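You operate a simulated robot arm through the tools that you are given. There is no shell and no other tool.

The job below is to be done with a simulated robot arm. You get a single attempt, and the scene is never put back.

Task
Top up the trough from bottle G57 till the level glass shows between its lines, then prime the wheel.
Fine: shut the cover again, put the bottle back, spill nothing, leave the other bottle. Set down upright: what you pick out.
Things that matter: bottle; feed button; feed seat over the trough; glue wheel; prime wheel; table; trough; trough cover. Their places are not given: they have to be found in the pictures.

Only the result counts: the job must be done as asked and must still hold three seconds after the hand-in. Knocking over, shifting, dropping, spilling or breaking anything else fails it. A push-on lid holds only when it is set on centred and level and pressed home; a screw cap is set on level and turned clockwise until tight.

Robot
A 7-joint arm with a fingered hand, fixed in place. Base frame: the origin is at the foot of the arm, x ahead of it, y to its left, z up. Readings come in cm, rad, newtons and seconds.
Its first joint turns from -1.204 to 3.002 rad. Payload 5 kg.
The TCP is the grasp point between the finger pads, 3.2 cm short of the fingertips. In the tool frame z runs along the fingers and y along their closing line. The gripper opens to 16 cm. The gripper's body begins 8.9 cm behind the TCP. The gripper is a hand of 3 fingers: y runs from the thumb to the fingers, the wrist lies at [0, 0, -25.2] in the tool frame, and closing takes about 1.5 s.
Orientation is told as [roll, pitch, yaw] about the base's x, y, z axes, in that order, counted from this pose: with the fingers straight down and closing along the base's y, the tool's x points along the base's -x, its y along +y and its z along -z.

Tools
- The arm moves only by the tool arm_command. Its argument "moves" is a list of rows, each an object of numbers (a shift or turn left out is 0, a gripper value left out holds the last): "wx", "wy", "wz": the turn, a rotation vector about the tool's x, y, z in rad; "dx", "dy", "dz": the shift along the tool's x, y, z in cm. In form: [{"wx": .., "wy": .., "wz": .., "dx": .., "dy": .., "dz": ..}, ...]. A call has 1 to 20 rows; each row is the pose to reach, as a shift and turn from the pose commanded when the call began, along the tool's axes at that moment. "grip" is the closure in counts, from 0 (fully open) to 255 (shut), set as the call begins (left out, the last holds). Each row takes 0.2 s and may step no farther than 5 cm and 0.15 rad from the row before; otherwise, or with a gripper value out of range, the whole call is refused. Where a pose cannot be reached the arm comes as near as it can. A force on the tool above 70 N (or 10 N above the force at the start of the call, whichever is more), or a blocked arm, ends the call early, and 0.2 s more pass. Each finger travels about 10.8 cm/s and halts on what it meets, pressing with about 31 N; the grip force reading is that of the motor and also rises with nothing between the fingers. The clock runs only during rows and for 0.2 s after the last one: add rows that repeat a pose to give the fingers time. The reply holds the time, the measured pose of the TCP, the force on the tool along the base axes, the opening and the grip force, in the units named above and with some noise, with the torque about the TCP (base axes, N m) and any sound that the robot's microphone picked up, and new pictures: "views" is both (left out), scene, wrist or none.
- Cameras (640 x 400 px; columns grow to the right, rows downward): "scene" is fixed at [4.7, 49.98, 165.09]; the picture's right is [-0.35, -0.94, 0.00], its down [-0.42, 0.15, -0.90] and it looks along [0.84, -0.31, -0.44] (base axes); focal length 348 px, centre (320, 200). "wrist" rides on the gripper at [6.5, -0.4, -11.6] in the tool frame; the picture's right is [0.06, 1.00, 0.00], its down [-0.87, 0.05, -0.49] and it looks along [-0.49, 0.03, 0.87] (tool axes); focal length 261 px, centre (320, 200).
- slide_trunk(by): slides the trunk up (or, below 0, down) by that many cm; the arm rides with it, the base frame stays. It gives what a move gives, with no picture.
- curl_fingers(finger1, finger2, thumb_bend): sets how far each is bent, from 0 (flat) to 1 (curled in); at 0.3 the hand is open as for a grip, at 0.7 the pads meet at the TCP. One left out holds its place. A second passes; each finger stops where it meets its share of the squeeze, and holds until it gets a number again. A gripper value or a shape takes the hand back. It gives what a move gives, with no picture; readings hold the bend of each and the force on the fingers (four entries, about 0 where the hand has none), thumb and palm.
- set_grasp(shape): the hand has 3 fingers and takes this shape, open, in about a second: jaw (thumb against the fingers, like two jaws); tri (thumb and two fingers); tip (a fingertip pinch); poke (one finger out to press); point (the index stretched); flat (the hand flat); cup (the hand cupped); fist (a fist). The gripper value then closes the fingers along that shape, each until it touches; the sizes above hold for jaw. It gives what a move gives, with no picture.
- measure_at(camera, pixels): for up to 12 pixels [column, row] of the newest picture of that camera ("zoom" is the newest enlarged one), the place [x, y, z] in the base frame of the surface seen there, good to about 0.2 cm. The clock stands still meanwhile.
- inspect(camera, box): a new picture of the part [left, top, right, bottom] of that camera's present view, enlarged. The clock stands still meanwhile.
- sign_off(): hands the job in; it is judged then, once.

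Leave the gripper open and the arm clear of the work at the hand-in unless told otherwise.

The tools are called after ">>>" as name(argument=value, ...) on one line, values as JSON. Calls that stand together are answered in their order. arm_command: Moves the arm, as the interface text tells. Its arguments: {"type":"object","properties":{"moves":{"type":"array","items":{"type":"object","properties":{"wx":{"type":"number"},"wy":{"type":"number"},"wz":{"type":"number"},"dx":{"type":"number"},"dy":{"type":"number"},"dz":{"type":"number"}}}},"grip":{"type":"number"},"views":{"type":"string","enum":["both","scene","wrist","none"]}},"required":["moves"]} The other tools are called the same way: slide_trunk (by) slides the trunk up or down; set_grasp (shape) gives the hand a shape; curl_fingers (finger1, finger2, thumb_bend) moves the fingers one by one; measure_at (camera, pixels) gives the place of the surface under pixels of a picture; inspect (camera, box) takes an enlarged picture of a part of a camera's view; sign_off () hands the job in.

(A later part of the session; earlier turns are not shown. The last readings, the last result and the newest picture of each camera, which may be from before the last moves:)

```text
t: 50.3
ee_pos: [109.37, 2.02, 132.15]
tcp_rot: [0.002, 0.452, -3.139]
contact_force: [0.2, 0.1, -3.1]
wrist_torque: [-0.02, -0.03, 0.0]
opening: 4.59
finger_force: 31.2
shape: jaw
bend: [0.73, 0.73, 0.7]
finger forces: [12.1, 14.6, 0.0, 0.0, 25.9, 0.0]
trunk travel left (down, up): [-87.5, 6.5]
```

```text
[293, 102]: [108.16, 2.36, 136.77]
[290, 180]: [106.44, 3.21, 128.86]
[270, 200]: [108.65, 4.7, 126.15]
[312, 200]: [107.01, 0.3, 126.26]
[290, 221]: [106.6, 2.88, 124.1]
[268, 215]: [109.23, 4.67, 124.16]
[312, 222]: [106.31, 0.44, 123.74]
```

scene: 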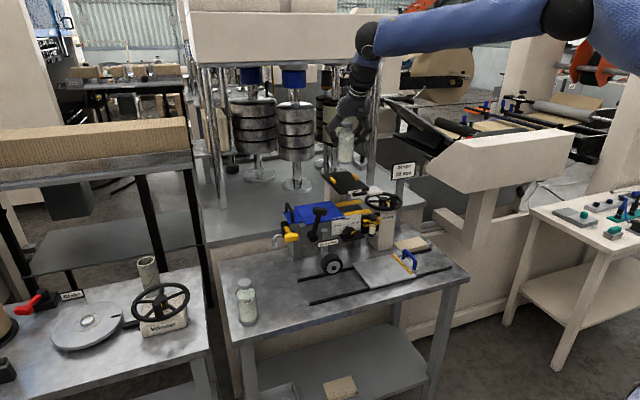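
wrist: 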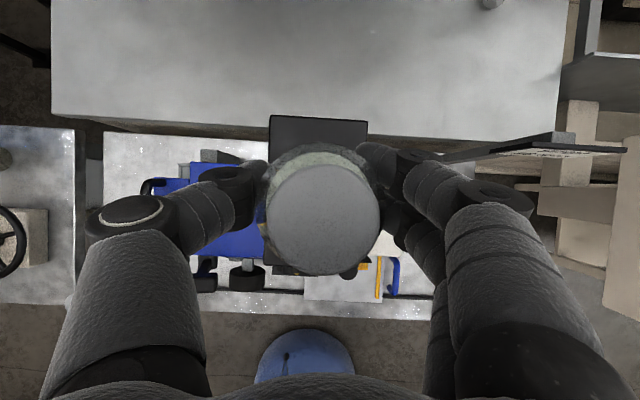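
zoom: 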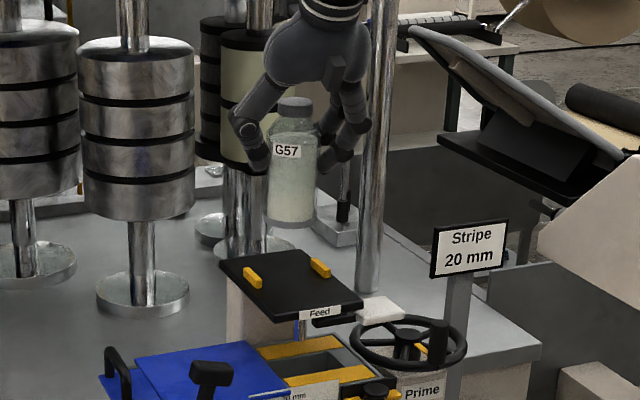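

Bottle axis is at (109.1, 2.05), upright; its bottom about 7.1 cm above the seat plate. I'll shift +0.2 cm in x and lower 5.5 cm, then check.

>>> arm_command(moves=[{"dx": -0.55, "dz": 1.26}, {"dx": -1.1, "dz": 2.52}, {"dx": -1.66, "dz": 3.78}, {"dx": -2.21, "dz": 5.04}, {"dx": -2.21, "dz": 5.04}], views="both")

>>> inspect(camera="scene", box=[310, 130, 390, 210])

```text
t: 51.5
ee_pos: [109.5, 1.98, 126.69]
tcp_rot: [0.001, 0.45, -3.14]
contact_force: [-0.2, 0.8, -2.8]
wrist_torque: [0.0, 0.01, -0.03]
opening: 4.59
finger_force: 31.5
shape: jaw
bend: [0.73, 0.73, 0.7]
finger forces: [12.1, 14.6, 0.0, 0.1, 25.7, 0.0]
trunk travel left (down, up): [-87.5, 6.5]
```

scene: 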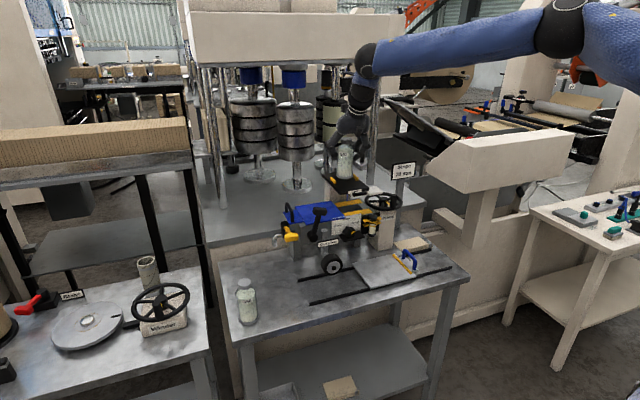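
wrist: 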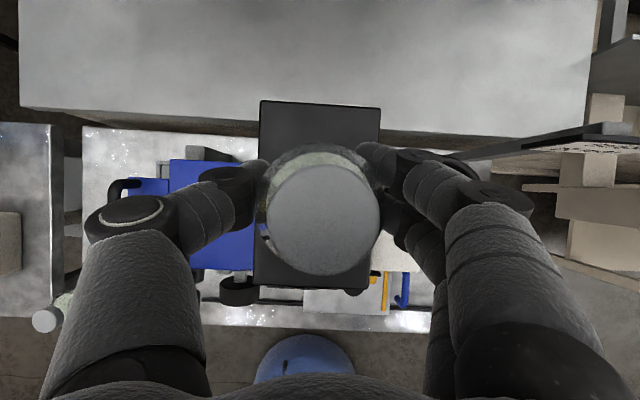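

```text
5.00 times, centred on (350, 170) of scene
```

zoom: 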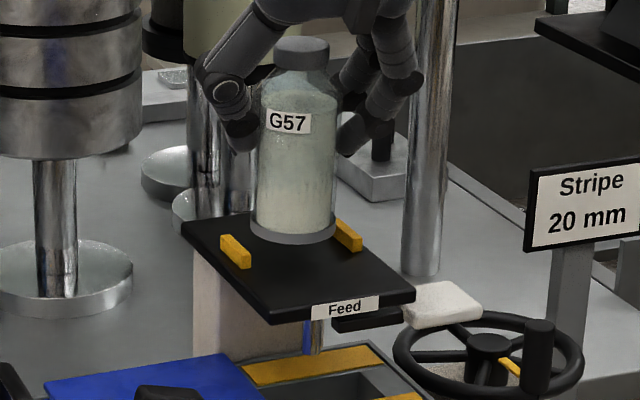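

It's lined up between the yellow tabs. Now lowering slowly, about 1.7 cm, in small steps until it rests on the plate.

>>> arm_command(moves=[{"dx": -0.13, "dz": 0.27}, {"dx": -0.26, "dz": 0.54}, {"dx": -0.39, "dz": 0.81}, {"dx": -0.52, "dz": 1.08}, {"dx": -0.6, "dz": 1.24}, {"dx": -0.65, "dz": 1.35}, {"dx": -0.65, "dz": 1.35}], views="none")

>>> inspect(camera="scene", box=[320, 140, 380, 200])

```text
t: 53.1
ee_pos: [109.59, 1.92, 125.16]
tcp_rot: [0.0, 0.449, -3.141]
contact_force: [0.6, -0.5, -2.0]
wrist_torque: [-0.01, 0.03, -0.01]
opening: 4.6
finger_force: 31.6
shape: jaw
bend: [0.73, 0.73, 0.7]
finger forces: [12.2, 14.7, 0.1, 0.0, 25.9, 0.0]
trunk travel left (down, up): [-87.5, 6.5]
```

```text
6.67 times, centred on (350, 170) of scene
```

zoom: 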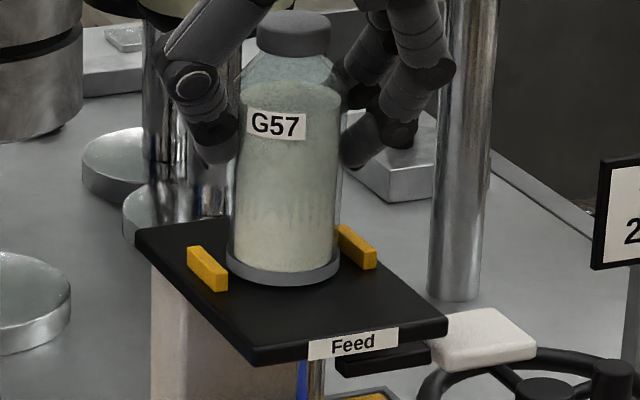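

Almost down (weight still on the hand, −2 N). Lower another 0.3 cm in tiny steps.

>>> arm_command(moves=[{"dx": -0.04, "dz": 0.09}, {"dx": -0.09, "dz": 0.18}, {"dx": -0.13, "dz": 0.27}, {"dx": -0.13, "dz": 0.27}], views="none")

>>> inspect(camera="scene", box=[320, 140, 380, 200])

```text
t: 54.1
ee_pos: [109.42, 1.89, 125.05]
tcp_rot: [-0.002, 0.451, -3.139]
contact_force: [4.3, 0.0, 10.6]
wrist_torque: [-0.12, -0.1, 0.06]
opening: 4.6
finger_force: 30.7
shape: jaw
bend: [0.73, 0.73, 0.7]
finger forces: [13.6, 16.3, 0.0, 0.0, 27.8, 0.0]
trunk travel left (down, up): [-87.5, 6.5]
```

```text
6.67 times, centred on (350, 170) of scene
```

zoom: 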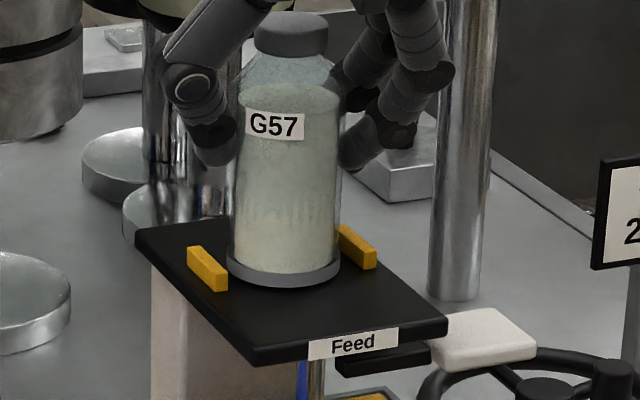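

The bottle is standing on the seat (force now +10.6 N upward). I'll relieve by 0.12 cm and then open the jaw.

>>> arm_command(moves=[{"dx": 0.05, "dz": -0.11}, {"dx": 0.05, "dz": -0.11}], views="none")

>>> arm_command(moves=[{"dx": 0}, {"dx": 0}, {"dx": 0}, {"dx": 0}, {"dx": 0}], grip=100, views="both")

>>> inspect(camera="scene", box=[320, 140, 380, 200])

```text
t: 54.7
ee_pos: [109.52, 2.04, 125.03]
tcp_rot: [0.0, 0.45, -3.141]
contact_force: [1.9, -0.5, 6.7]
wrist_torque: [-0.11, -0.02, 0.04]
opening: 4.6
finger_force: 31.1
shape: jaw
bend: [0.73, 0.73, 0.7]
finger forces: [13.2, 16.1, 0.0, 0.0, 27.0, 0.1]
trunk travel left (down, up): [-87.5, 6.5]
```

```text
t: 55.9
ee_pos: [109.55, 2.05, 125.1]
tcp_rot: [0.001, 0.449, -3.139]
contact_force: [-0.7, -0.2, -0.2]
wrist_torque: [-0.01, -0.04, 0.0]
opening: 9.7
finger_force: 0.0
shape: jaw
bend: [0.71, 0.71, 0.7]
finger forces: [0.0, 0.0, 0.0, 0.0, 0.1, 0.1]
trunk travel left (down, up): [-87.5, 6.5]
```

scene: 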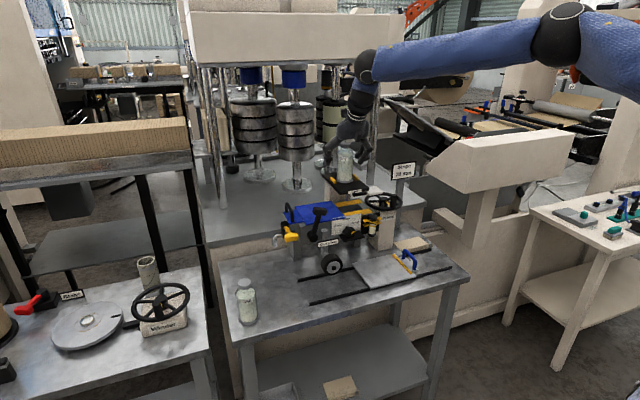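
wrist: 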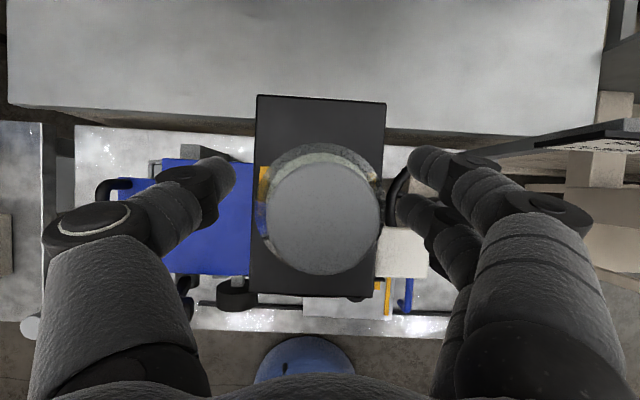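

```text
6.67 times, centred on (350, 170) of scene
```

zoom: 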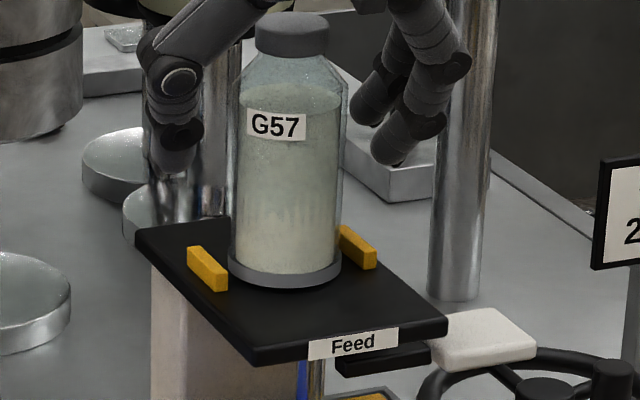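

The bottle stands free on the seat. I'll raise the hand straight up 14 cm, clear of the cap.

>>> arm_command(moves=[{"dx": 1.2, "dz": -2.5}, {"dx": 2.4, "dz": -5.0}, {"dx": 3.65, "dz": -7.55}, {"dx": 4.85, "dz": -10.1}, {"dx": 6.09, "dz": -12.6}, {"dx": 6.09, "dz": -12.6}], views="scene")

>>> inspect(camera="scene", box=[310, 120, 420, 250])

```text
t: 57.3
ee_pos: [109.66, 1.92, 138.79]
tcp_rot: [-0.002, 0.446, -3.142]
contact_force: [0.8, 0.1, -0.7]
wrist_torque: [-0.02, 0.01, 0.02]
opening: 9.7
finger_force: 0.0
shape: jaw
bend: [0.71, 0.71, 0.7]
finger forces: [0.0, 0.1, 0.1, 0.0, 0.1, 0.1]
trunk travel left (down, up): [-87.5, 6.5]
```

scene: 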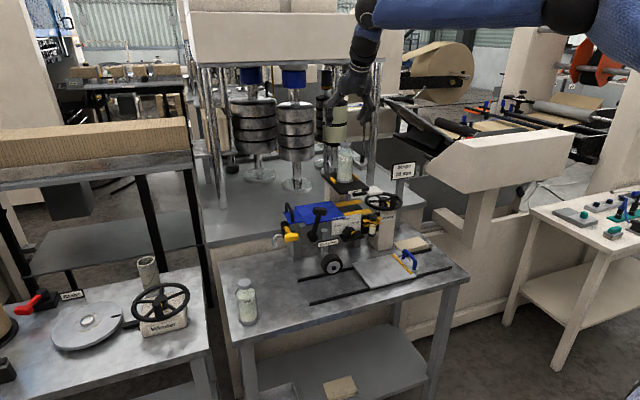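

```text
3.08 times, centred on (365, 185) of scene
```

zoom: 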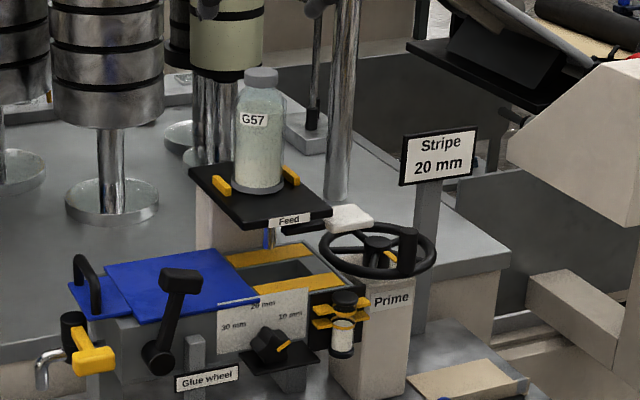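

The bottle is in place and the hand is clear. Let me measure the "Stripe" sign and the feed button exactly, and get a reference picture of the level glass.

>>> measure_at(camera="zoom", pixels=[[405, 160], [475, 150], [440, 130], [425, 260], [348, 218], [335, 215], [365, 213], [345, 230], [265, 118], [260, 188], [222, 185], [290, 175]])

>>> inspect(camera="scene", box=[362, 210, 388, 236])

```text
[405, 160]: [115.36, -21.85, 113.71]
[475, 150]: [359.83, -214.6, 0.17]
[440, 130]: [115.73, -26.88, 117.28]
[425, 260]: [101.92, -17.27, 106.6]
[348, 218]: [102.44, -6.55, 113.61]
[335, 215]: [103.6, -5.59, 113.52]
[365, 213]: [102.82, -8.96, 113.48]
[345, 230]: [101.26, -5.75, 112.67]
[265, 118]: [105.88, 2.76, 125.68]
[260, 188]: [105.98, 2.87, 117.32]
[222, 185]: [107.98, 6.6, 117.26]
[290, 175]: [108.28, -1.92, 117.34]
```

```text
15.38 times, centred on (375, 223) of scene
```

zoom: 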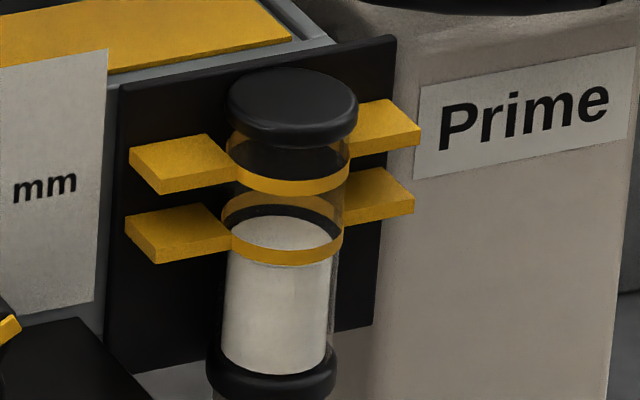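

Level is just under the lower ring; it needs to rise roughly 0.9 cm to be mid-way. The button's top centre is about (103.5, −6.7, 113.6). I'll close the fingers, go sideways first (away from the bottle), then down to a few cm above the button.

>>> arm_command(moves=[{"dx": -2.25, "dy": 3.0, "dz": -1.09}, {"dx": -4.5, "dy": 6.0, "dz": -2.17}, {"dx": -6.75, "dy": 8.9, "dz": -3.26}, {"dx": -6.75, "dy": 8.9, "dz": -3.26}, {"dx": -8.58, "dy": 8.9, "dz": 0.52}, {"dx": -10.4, "dy": 8.9, "dz": 4.3}, {"dx": -12.2, "dy": 8.9, "dz": 8.1}, {"dx": -14.06, "dy": 8.9, "dz": 11.86}, {"dx": -14.06, "dy": 8.9, "dz": 11.86}], grip=255, views="both")

>>> inspect(camera="scene", box=[310, 130, 420, 250])

```text
t: 59.3
ee_pos: [102.09, -6.75, 122.27]
tcp_rot: [0.0, 0.45, -3.14]
contact_force: [0.3, -0.4, 0.5]
wrist_torque: [0.0, -0.02, 0.01]
opening: 0.0
finger_force: 31.4
shape: jaw
bend: [0.65, 0.65, 0.67]
finger forces: [0.0, 0.0, 0.0, 0.0, 0.0, 0.0]
trunk travel left (down, up): [-87.5, 6.5]
```

scene: 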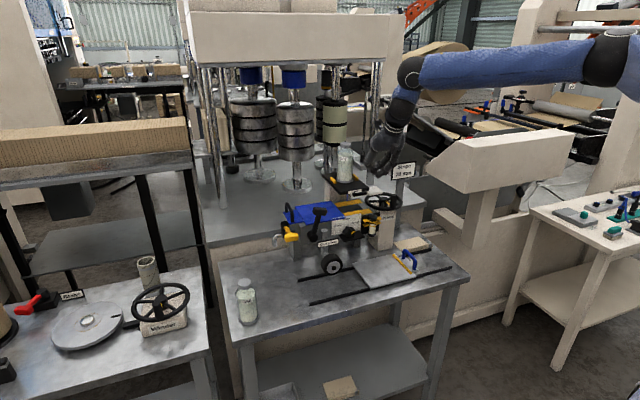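
wrist: 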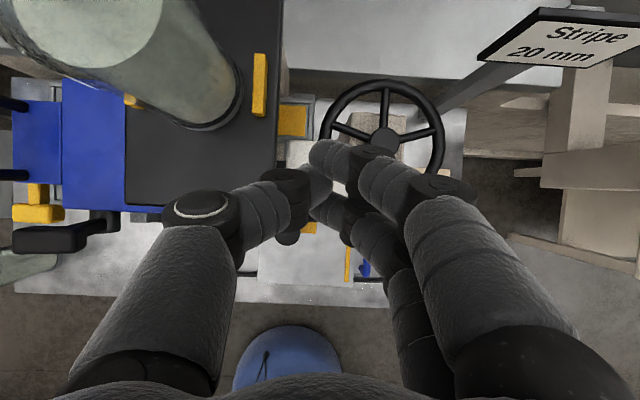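

```text
3.33 times, centred on (365, 190) of scene
```

zoom: 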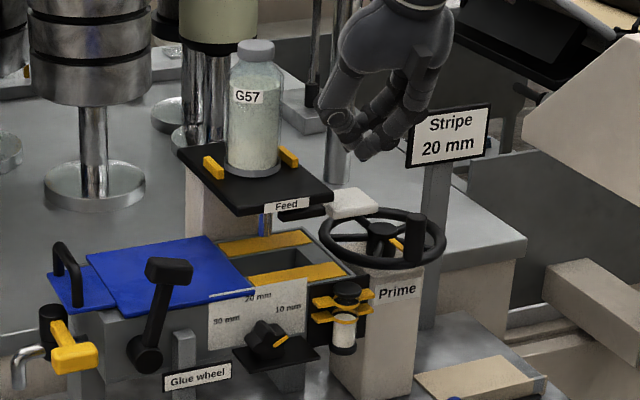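

I see the white button between the fingertips at about (308,165). Let me zoom in on the wrist view to verify the tips are over it.

>>> inspect(camera="wrist", box=[240, 100, 440, 260])

>>> measure_at(camera="wrist", pixels=[[315, 178], [325, 152], [322, 205], [303, 160], [292, 150], [340, 185]])

```text
2.50 times, centred on (340, 180) of wrist
```

zoom: 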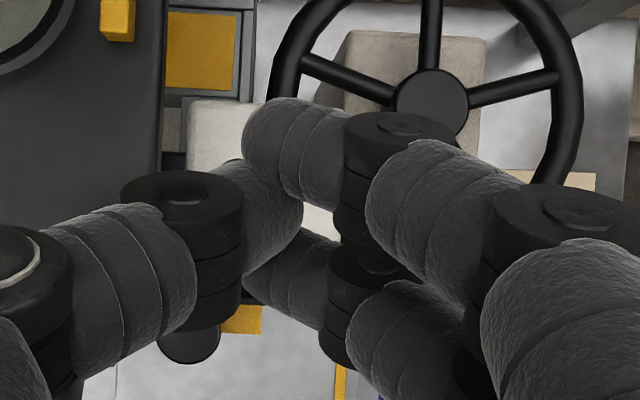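

```text
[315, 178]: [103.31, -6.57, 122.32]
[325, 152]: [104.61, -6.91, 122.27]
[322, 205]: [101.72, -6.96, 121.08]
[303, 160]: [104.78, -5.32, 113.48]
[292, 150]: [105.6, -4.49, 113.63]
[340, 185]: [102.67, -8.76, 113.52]
```

The three tips meet over the button's area (y ≈ −6.8, x 101.7–104.6). I'll descend 5 cm and view from the scene camera before touching.

>>> arm_command(moves=[{"dx": -0.65, "dz": 1.35}, {"dx": -1.3, "dz": 2.7}, {"dx": -1.95, "dz": 4.05}, {"dx": -2.17, "dz": 4.5}, {"dx": -2.17, "dz": 4.5}], views="none")

>>> inspect(camera="scene", box=[340, 160, 410, 215])

```text
t: 60.5
ee_pos: [102.13, -6.81, 117.18]
tcp_rot: [0.001, 0.451, -3.141]
contact_force: [-0.1, 0.6, 1.3]
wrist_torque: [0.0, 0.04, -0.03]
opening: 0.0
finger_force: 30.4
shape: jaw
bend: [0.65, 0.65, 0.67]
finger forces: [0.0, 0.1, 0.1, 0.0, 0.0, 0.0]
trunk travel left (down, up): [-87.5, 6.5]
```

```text
7.27 times, centred on (375, 188) of scene
```

zoom: 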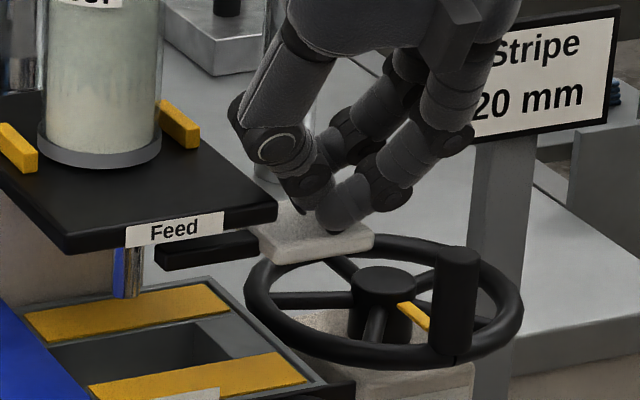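

The tips are just above the button. First press test: down 0.8 cm, checking force and the level glass.

>>> arm_command(moves=[{"dx": -0.17, "dz": 0.36}, {"dx": -0.35, "dz": 0.72}], views="none")

>>> inspect(camera="scene", box=[362, 210, 388, 236])

>>> inspect(camera="scene", box=[340, 160, 410, 215])

```text
t: 61.1
ee_pos: [102.07, -6.86, 116.44]
tcp_rot: [-0.002, 0.449, -3.14]
contact_force: [-1.6, -0.3, 4.0]
wrist_torque: [0.02, 0.12, 0.03]
opening: 0.02
finger_force: 31.2
shape: jaw
bend: [0.65, 0.66, 0.67]
finger forces: [0.1, 0.0, 0.0, 0.0, 0.0, 0.1]
trunk travel left (down, up): [-87.5, 6.5]
heard: click
```

```text
15.38 times, centred on (375, 223) of scene
```

zoom: 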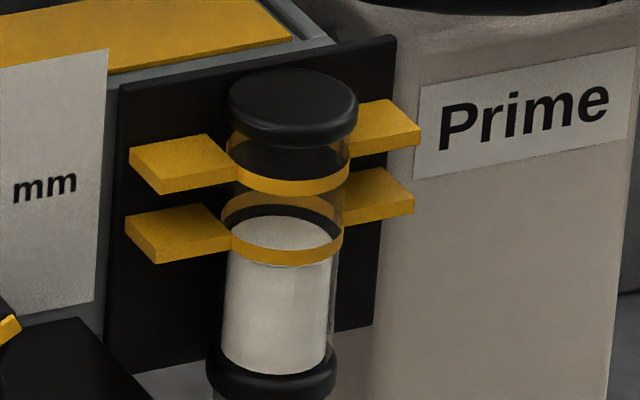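

```text
7.27 times, centred on (375, 188) of scene
```

zoom: 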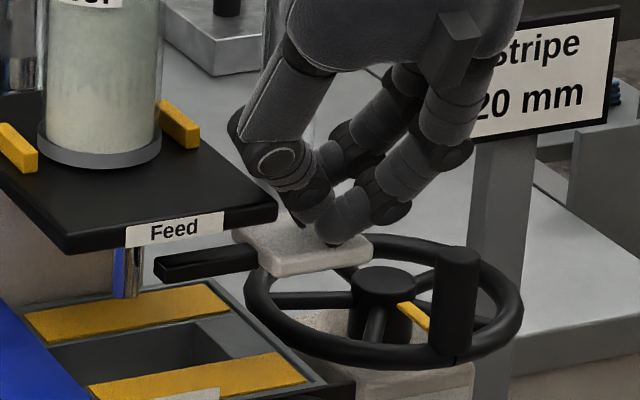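

A click was heard as the button went down (4 N). The level hasn't visibly changed yet. I'll hold 0.4 s and look again.

>>> arm_command(moves=[{"dx": 0}], views="none")

>>> inspect(camera="scene", box=[362, 210, 388, 236])

>>> inspect(camera="scene", box=[335, 175, 375, 220])

```text
t: 61.5
ee_pos: [102.1, -6.88, 116.41]
tcp_rot: [-0.001, 0.449, -3.139]
contact_force: [-1.5, 0.3, 5.0]
wrist_torque: [0.05, 0.09, 0.02]
opening: 0.0
finger_force: 31.2
shape: jaw
bend: [0.65, 0.66, 0.67]
finger forces: [0.0, 0.1, 0.0, 0.0, 0.0, 0.0]
trunk travel left (down, up): [-87.5, 6.5]
```

```text
15.38 times, centred on (375, 223) of scene
```

zoom: 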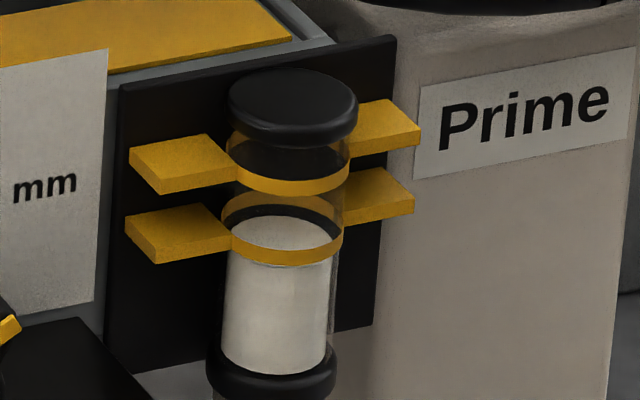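

```text
8.89 times, centred on (355, 198) of scene
```

zoom: 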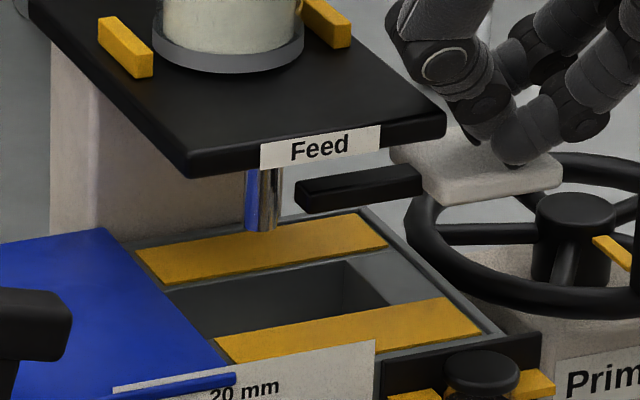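

No change and no flow seen while held. I'll release the button (rise 1 cm) and check whether a dose comes on release.

>>> arm_command(moves=[{"dx": 0.22, "dz": -0.45}, {"dx": 0.44, "dz": -0.9}, {"dx": 0.44, "dz": -0.9}], views="none")

>>> inspect(camera="scene", box=[362, 210, 388, 236])

>>> inspect(camera="scene", box=[335, 175, 405, 220])

```text
t: 62.3
ee_pos: [101.99, -6.96, 117.46]
tcp_rot: [-0.001, 0.449, -3.139]
contact_force: [0.6, 0.3, 0.5]
wrist_torque: [-0.05, 0.03, 0.01]
opening: 0.02
finger_force: 31.0
shape: jaw
bend: [0.65, 0.65, 0.67]
finger forces: [0.0, 0.0, 0.0, 0.0, 0.0, 0.0]
trunk travel left (down, up): [-87.5, 6.5]
```

```text
15.38 times, centred on (375, 223) of scene
```

zoom: 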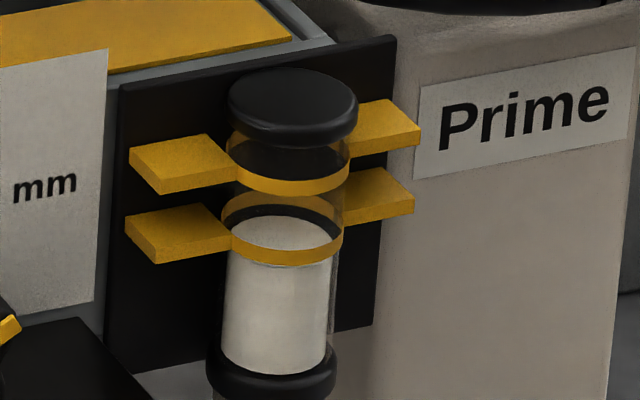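

```text
8.89 times, centred on (370, 198) of scene
```

zoom: 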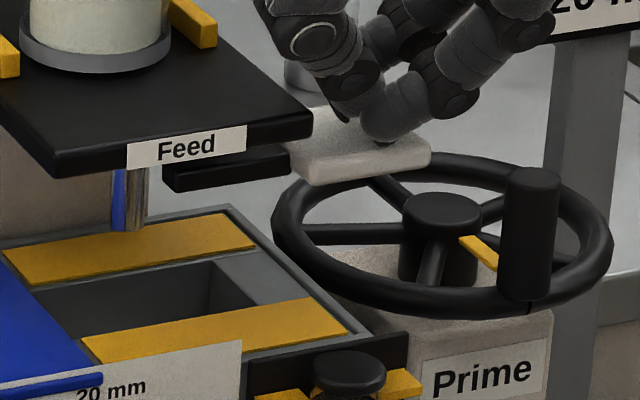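

Still unchanged. I'll press again, slightly deeper (to z ≈ 116.1), and hold for about 1.2 s, then compare the level.

>>> arm_command(moves=[{"dx": -0.3, "dz": 0.63}, {"dx": -0.59, "dz": 1.22}, {"dx": -0.59, "dz": 1.22}, {"dx": -0.59, "dz": 1.22}, {"dx": -0.59, "dz": 1.22}, {"dx": -0.59, "dz": 1.22}], views="none")

>>> inspect(camera="scene", box=[362, 210, 388, 236])

>>> inspect(camera="scene", box=[335, 175, 405, 220])

```text
t: 63.7
ee_pos: [102.11, -6.97, 116.3]
tcp_rot: [-0.002, 0.451, -3.139]
contact_force: [5.3, -4.1, 19.2]
wrist_torque: [-0.16, -0.11, 0.0]
opening: 0.0
finger_force: 31.0
shape: jaw
bend: [0.65, 0.66, 0.67]
finger forces: [0.0, 32.7, 0.0, 0.0, 0.0, 0.1]
trunk travel left (down, up): [-87.5, 6.5]
heard: click
```

```text
15.38 times, centred on (375, 223) of scene
```

zoom: 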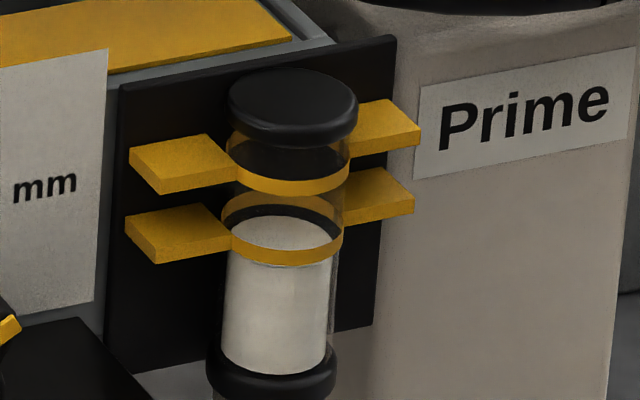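

```text
8.89 times, centred on (370, 198) of scene
```

zoom: 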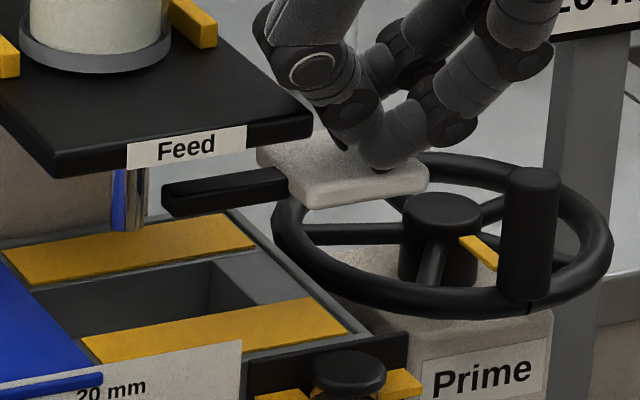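

Another click and the button is bottomed (19 N), yet the level looks identical. It's still pressed now; I'll keep holding for 2 s and compare to find out if the feed is just slow.

>>> arm_command(moves=[{"dx": 0}, {"dx": 0}, {"dx": 0}, {"dx": 0}, {"dx": 0}, {"dx": 0}, {"dx": 0}, {"dx": 0}, {"dx": 0}], views="none")

>>> inspect(camera="scene", box=[362, 210, 388, 236])

>>> inspect(camera="scene", box=[320, 130, 380, 190])

```text
t: 65.7
ee_pos: [101.84, -6.82, 116.14]
tcp_rot: [0.001, 0.452, -3.142]
contact_force: [-7.3, -4.9, 13.2]
wrist_torque: [0.11, 0.26, 0.08]
opening: 0.0
finger_force: 31.5
shape: jaw
bend: [0.65, 0.67, 0.67]
finger forces: [0.0, 0.0, 0.0, 0.1, 5.5, 0.0]
trunk travel left (down, up): [-87.5, 6.5]
```

```text
15.38 times, centred on (375, 223) of scene
```

zoom: 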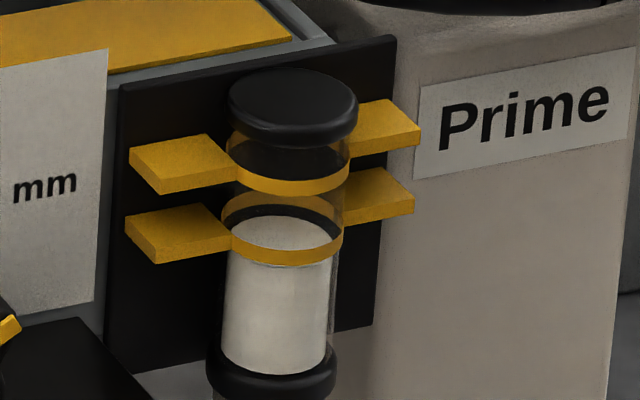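

```text
6.67 times, centred on (350, 160) of scene
```

zoom: 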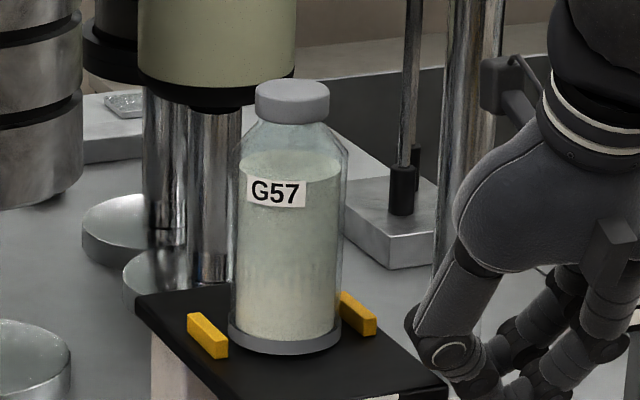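

Nothing flows although the button is fully down. I'll release it first, then measure where the bottle really stands versus the tabs and nozzle.

>>> arm_command(moves=[{"dx": 0.35, "dz": -0.72}, {"dx": 0.87, "dz": -1.8}, {"dx": 1.3, "dz": -2.7}, {"dx": 1.74, "dz": -3.6}, {"dx": 1.74, "dz": -3.6}], views="both")

>>> inspect(camera="scene", box=[325, 135, 375, 185])

>>> measure_at(camera="zoom", pixels=[[300, 110], [265, 115], [335, 105], [300, 85], [300, 135], [230, 340], [345, 335], [290, 370], [200, 330], [220, 375], [355, 295], [385, 330]])

```text
t: 66.9
ee_pos: [102.11, -6.92, 120.01]
tcp_rot: [0.001, 0.449, -3.141]
contact_force: [-0.2, -0.1, 0.0]
wrist_torque: [0.0, 0.06, 0.04]
opening: 0.0
finger_force: 31.0
shape: jaw
bend: [0.65, 0.66, 0.67]
finger forces: [0.0, 0.0, 0.0, 0.0, 0.0, 0.1]
trunk travel left (down, up): [-87.5, 6.5]
```

scene: 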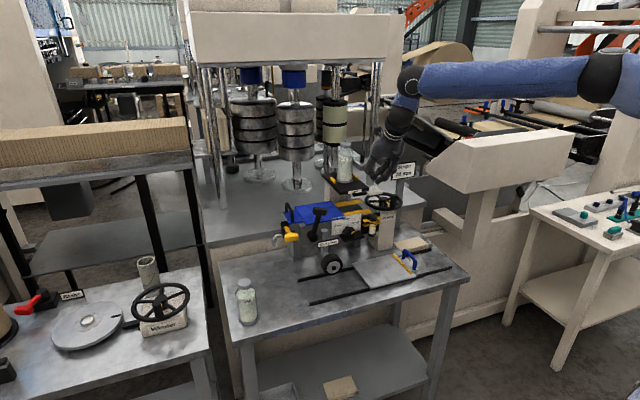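
wrist: 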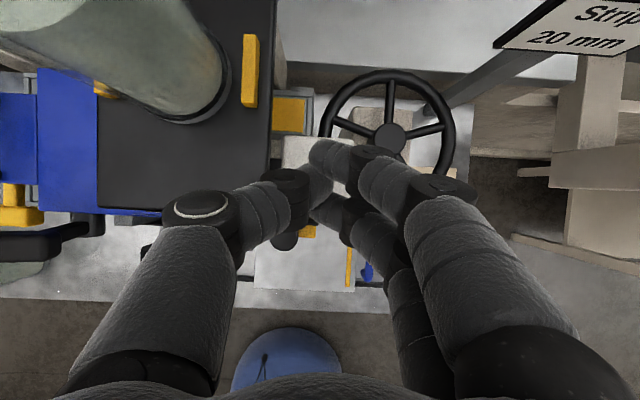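

```text
8.00 times, centred on (350, 160) of scene
```

zoom: 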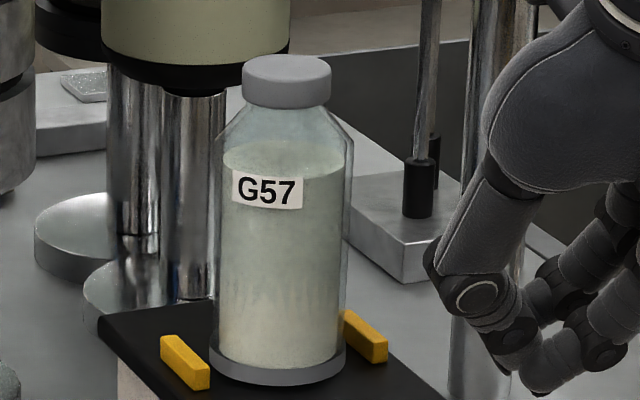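

```text
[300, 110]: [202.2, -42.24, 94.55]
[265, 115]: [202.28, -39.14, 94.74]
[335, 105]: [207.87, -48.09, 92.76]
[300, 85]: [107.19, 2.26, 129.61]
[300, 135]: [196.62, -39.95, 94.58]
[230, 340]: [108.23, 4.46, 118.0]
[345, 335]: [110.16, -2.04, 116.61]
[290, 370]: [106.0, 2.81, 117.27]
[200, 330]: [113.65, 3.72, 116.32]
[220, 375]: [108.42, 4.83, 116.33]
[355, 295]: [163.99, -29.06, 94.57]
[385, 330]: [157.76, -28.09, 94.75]
```

Let me pick pixels on the opaque cap top and base ring instead, plus the tabs.

>>> measure_at(camera="zoom", pixels=[[287, 68], [250, 72], [325, 68], [287, 60], [285, 78], [215, 368], [340, 362], [280, 380], [185, 365], [165, 342], [205, 378], [350, 318]])

>>> measure_at(camera="wrist", pixels=[[225, 75], [215, 105], [185, 118], [250, 40], [250, 100], [247, 70], [258, 70], [105, 90], [100, 200], [268, 190], [275, 5], [195, 120]])

```text
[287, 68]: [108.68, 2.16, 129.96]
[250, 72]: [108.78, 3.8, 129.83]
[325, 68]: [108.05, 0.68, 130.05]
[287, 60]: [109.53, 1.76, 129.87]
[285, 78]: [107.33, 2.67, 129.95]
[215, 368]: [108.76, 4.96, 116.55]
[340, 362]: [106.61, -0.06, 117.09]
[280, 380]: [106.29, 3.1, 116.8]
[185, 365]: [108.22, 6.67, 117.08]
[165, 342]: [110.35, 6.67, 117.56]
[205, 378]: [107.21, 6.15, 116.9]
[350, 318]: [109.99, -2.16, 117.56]
```

```text
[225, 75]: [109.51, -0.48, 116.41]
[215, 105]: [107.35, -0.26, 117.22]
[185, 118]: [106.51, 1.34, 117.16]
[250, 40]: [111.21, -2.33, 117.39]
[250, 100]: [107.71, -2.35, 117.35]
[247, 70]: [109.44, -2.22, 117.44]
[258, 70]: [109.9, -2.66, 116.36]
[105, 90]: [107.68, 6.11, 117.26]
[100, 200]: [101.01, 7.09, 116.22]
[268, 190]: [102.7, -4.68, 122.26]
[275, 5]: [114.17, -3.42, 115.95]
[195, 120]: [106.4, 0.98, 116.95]
```

The bottle's axis is at (109.05, 2.1), right between the tabs, so placement looks right. I'll look at the level glass and trough again now that a few seconds have passed after the clicks.

>>> inspect(camera="scene", box=[362, 210, 388, 236])

>>> inspect(camera="scene", box=[325, 180, 375, 222])

>>> inspect(camera="scene", box=[270, 180, 350, 260])

```text
15.38 times, centred on (375, 223) of scene
```

zoom: 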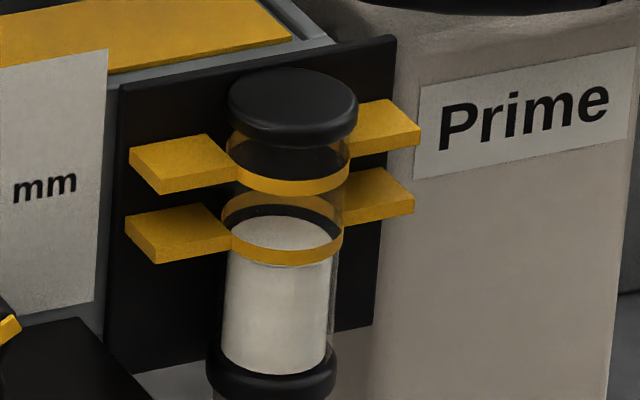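

```text
9.52 times, centred on (350, 201) of scene
```

zoom: 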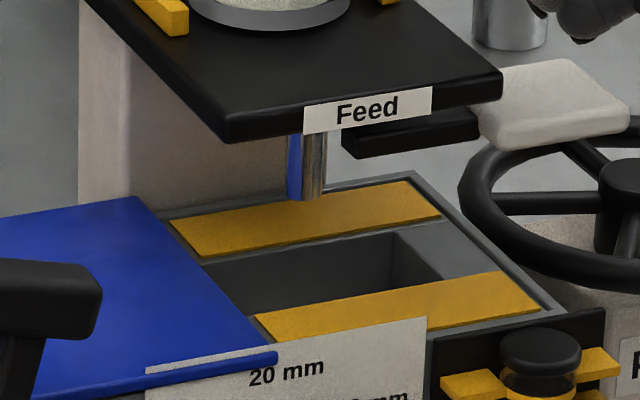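

```text
5.00 times, centred on (310, 220) of scene
```

zoom: 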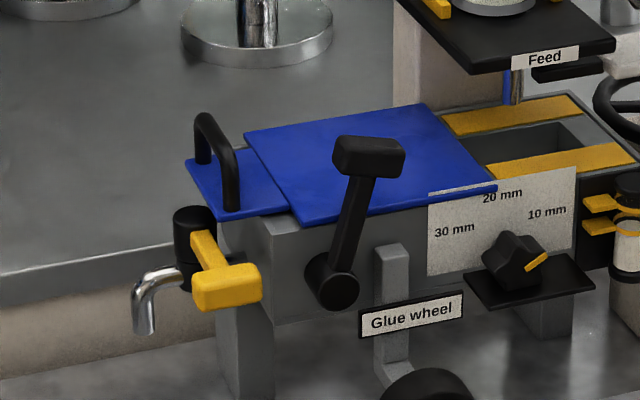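

The level is unchanged and nothing was spilled. Perhaps the cover must be slid fully to its stop before feed works. I'll measure how far it has moved so far.

>>> measure_at(camera="zoom", pixels=[[205, 120], [225, 150], [190, 170], [245, 140], [420, 107], [455, 150], [485, 180], [300, 220], [220, 225], [275, 235], [450, 115], [490, 165]])

>>> inspect(camera="scene", box=[270, 195, 320, 235])

```text
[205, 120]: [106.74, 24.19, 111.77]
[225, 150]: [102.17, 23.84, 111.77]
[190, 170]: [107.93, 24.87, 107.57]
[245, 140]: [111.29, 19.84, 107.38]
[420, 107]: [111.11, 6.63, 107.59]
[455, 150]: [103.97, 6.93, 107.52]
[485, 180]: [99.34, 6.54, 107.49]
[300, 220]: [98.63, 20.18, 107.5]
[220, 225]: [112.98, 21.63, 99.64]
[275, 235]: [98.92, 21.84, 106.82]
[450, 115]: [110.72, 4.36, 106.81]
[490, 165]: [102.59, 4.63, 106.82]
```

```text
10.00 times, centred on (295, 215) of scene
```

zoom: 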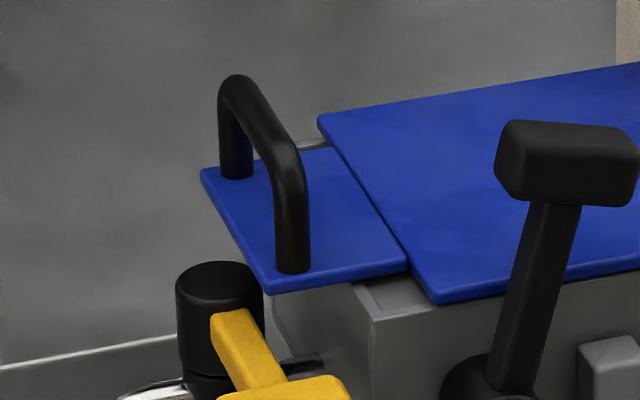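

The cover has moved exactly 12.0 cm. Before pushing on, I'll take the same-box picture of the level glass as at the start for an exact comparison.

>>> inspect(camera="scene", box=[335, 205, 395, 245])

```text
10.00 times, centred on (365, 225) of scene
```

zoom: 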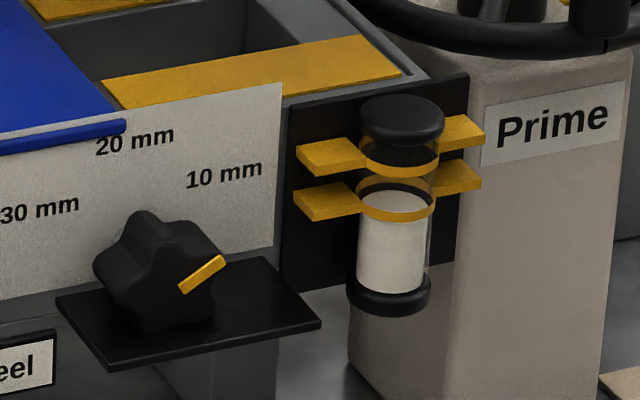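

Identical to the start, so no glue was fed. I'll slide the cover on to its end stop. First I raise the hand away from the button and the bottle.

>>> arm_command(moves=[{"dx": -0.4, "dz": -2.86}, {"dx": -0.8, "dz": -5.7}, {"dx": -1.2, "dz": -8.57}, {"dx": -1.6, "dz": -11.4}, {"dx": -1.98, "dz": -14.28}, {"dx": -1.98, "dz": -14.28}], views="none")

>>> curl_fingers(finger1=1.0, finger2=1.0, thumb_bend=0.3)

>>> arm_command(moves=[{"dy": -5}, {"dy": -10}, {"dy": -15}, {"dy": -19.8}, {"dx": 1.9, "dy": -19.8, "dz": 3.1}, {"dx": 3.75, "dy": -19.8, "dz": 6.2}, {"dx": 5.58, "dy": -19.8, "dz": 9.36}, {"dx": 5.58, "dy": -19.8, "dz": 9.36}], views="both")

```text
t: 68.3
ee_pos: [94.17, -6.86, 132.11]
tcp_rot: [0.001, 0.449, -3.14]
contact_force: [-0.1, -0.5, 0.3]
wrist_torque: [-0.03, 0.04, 0.01]
opening: 0.0
finger_force: 31.2
shape: jaw
bend: [0.65, 0.66, 0.67]
finger forces: [0.0, 0.0, 0.1, 0.0, 0.0, 0.0]
trunk travel left (down, up): [-87.5, 6.5]
```

```text
t: 69.3
ee_pos: [94.09, -6.87, 131.99]
tcp_rot: [0.001, 0.448, -3.141]
contact_force: [-0.6, 0.0, -0.5]
wrist_torque: [-0.04, -0.03, -0.01]
opening: 7.41
finger_force: 0.0
shape: fingers
bend: [1.0, 1.0, 0.3]
finger forces: [0.0, 0.1, 0.0, 0.0, 0.0, 0.0]
trunk travel left (down, up): [-87.5, 6.5]
```

```text
t: 71.1
ee_pos: [103.26, 12.75, 126.24]
tcp_rot: [-0.002, 0.452, -3.14]
contact_force: [-0.5, -1.3, 0.5]
wrist_torque: [0.01, -0.02, 0.0]
opening: 7.42
finger_force: 0.1
shape: fingers
bend: [1.0, 1.0, 0.3]
finger forces: [0.0, 0.0, 0.1, 0.1, 0.0, 0.0]
trunk travel left (down, up): [-87.5, 6.5]
```

scene: 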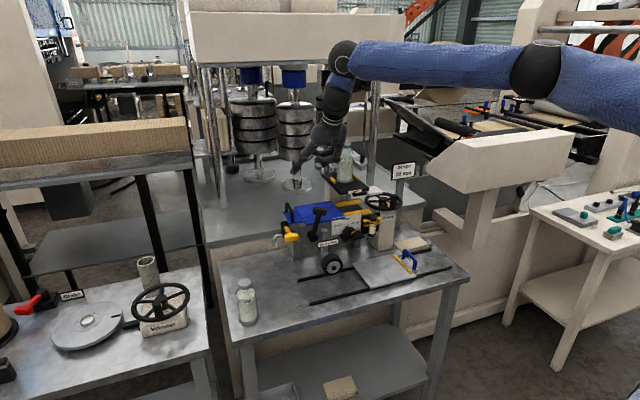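
wrist: 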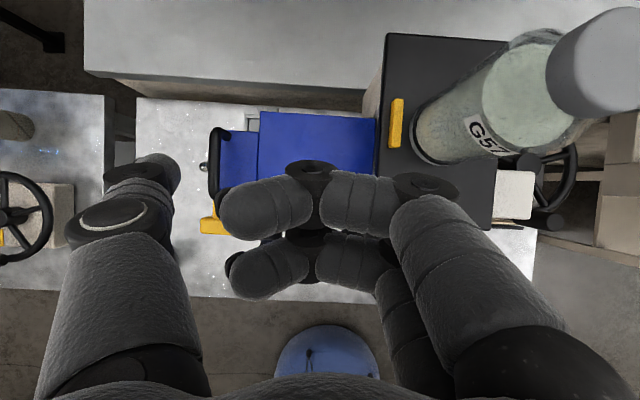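

I'll measure the thumb tip and handle positions from here before descending.

>>> measure_at(camera="wrist", pixels=[[160, 157], [175, 170], [135, 165], [140, 190], [215, 150], [218, 185], [230, 130], [235, 160], [265, 160], [377, 150], [240, 210], [245, 275]])

```text
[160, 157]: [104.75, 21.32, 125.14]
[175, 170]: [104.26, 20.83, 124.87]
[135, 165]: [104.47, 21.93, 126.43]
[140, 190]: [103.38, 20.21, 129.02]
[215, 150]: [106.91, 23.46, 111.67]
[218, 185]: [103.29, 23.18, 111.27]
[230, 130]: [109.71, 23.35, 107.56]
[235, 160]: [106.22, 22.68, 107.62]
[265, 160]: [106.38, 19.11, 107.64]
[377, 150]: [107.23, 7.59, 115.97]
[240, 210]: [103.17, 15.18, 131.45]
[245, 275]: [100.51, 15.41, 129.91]
```

Thumb tip centre y ≈ 21.4 (outer side ≈22.4); the handle's right side is at ≈23.4. There is about 1 cm to spare. Descending 14 cm in steps.

>>> arm_command(moves=[{"dx": -1.09, "dy": 0.1, "dz": 2.25}, {"dx": -2.18, "dy": 0.1, "dz": 4.5}, {"dx": -3.26, "dy": 0.1, "dz": 6.75}, {"dx": -4.35, "dy": 0.1, "dz": 9.0}, {"dx": -5.22, "dy": 0.1, "dz": 10.8}, {"dx": -6.09, "dy": 0.1, "dz": 12.6}, {"dx": -6.09, "dy": 0.1, "dz": 12.6}], views="both")

>>> inspect(camera="scene", box=[270, 150, 390, 240])

```text
t: 72.7
ee_pos: [103.21, 12.85, 111.9]
tcp_rot: [-0.001, 0.453, -3.14]
contact_force: [-0.6, 0.5, 0.1]
wrist_torque: [0.02, 0.05, 0.0]
opening: 7.4
finger_force: 0.0
shape: fingers
bend: [1.0, 1.0, 0.3]
finger forces: [0.0, 0.0, 0.1, 0.1, 0.0, 0.0]
trunk travel left (down, up): [-87.5, 6.5]
```

scene: 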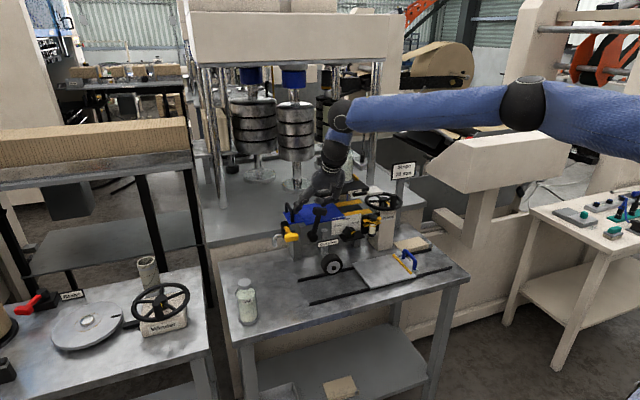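
wrist: 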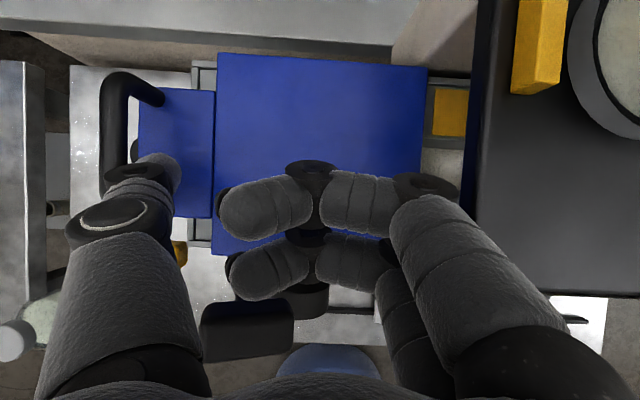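

```text
4.44 times, centred on (330, 195) of scene
```

zoom: 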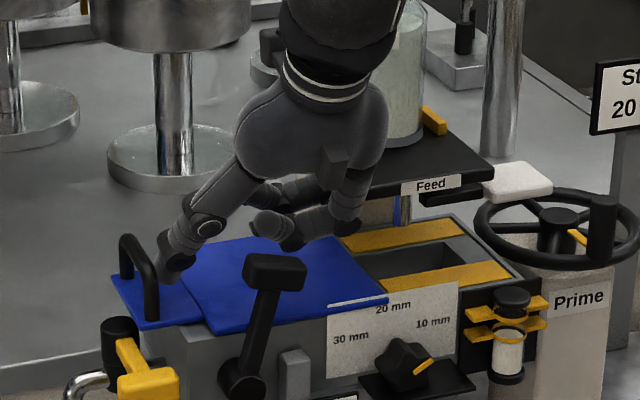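

The thumb is inside the handle's right side. Pushing left slowly (tool −y), 3.5 cm, watching for the end stop.

>>> arm_command(moves=[{"dy": -0.5}, {"dy": -1.0}, {"dy": -1.5}, {"dy": -2.0}, {"dy": -2.5}, {"dy": -3.0}, {"dy": -3.0}], views="none")

>>> inspect(camera="scene", box=[270, 150, 390, 240])

>>> measure_at(camera="zoom", pixels=[[125, 240], [150, 265], [370, 270], [335, 240], [280, 305], [385, 300]])

```text
t: 74.3
ee_pos: [103.19, 15.53, 112.28]
tcp_rot: [-0.001, 0.45, 3.141]
contact_force: [-2.7, -23.0, 7.6]
wrist_torque: [0.3, -0.01, 0.13]
opening: 6.68
finger_force: 11.4
shape: fingers
bend: [1.0, 1.0, 0.34]
finger forces: [0.1, 0.1, 0.0, 0.1, 23.0, 0.0]
trunk travel left (down, up): [-87.5, 6.5]
```

```text
4.44 times, centred on (330, 195) of scene
```

zoom: 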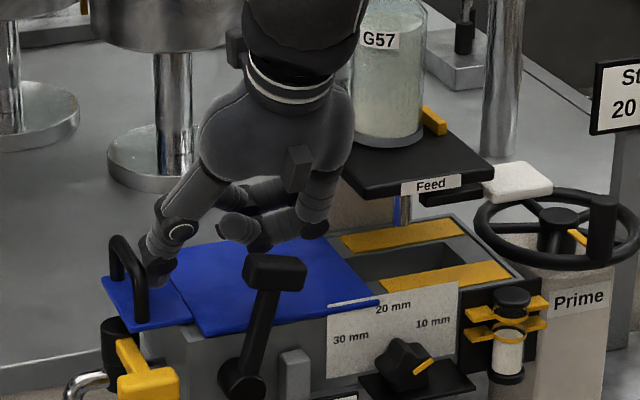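

```text
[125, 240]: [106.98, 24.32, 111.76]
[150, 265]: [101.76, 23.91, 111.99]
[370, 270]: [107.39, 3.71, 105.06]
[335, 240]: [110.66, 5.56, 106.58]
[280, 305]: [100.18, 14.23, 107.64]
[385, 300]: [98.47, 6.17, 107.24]
```

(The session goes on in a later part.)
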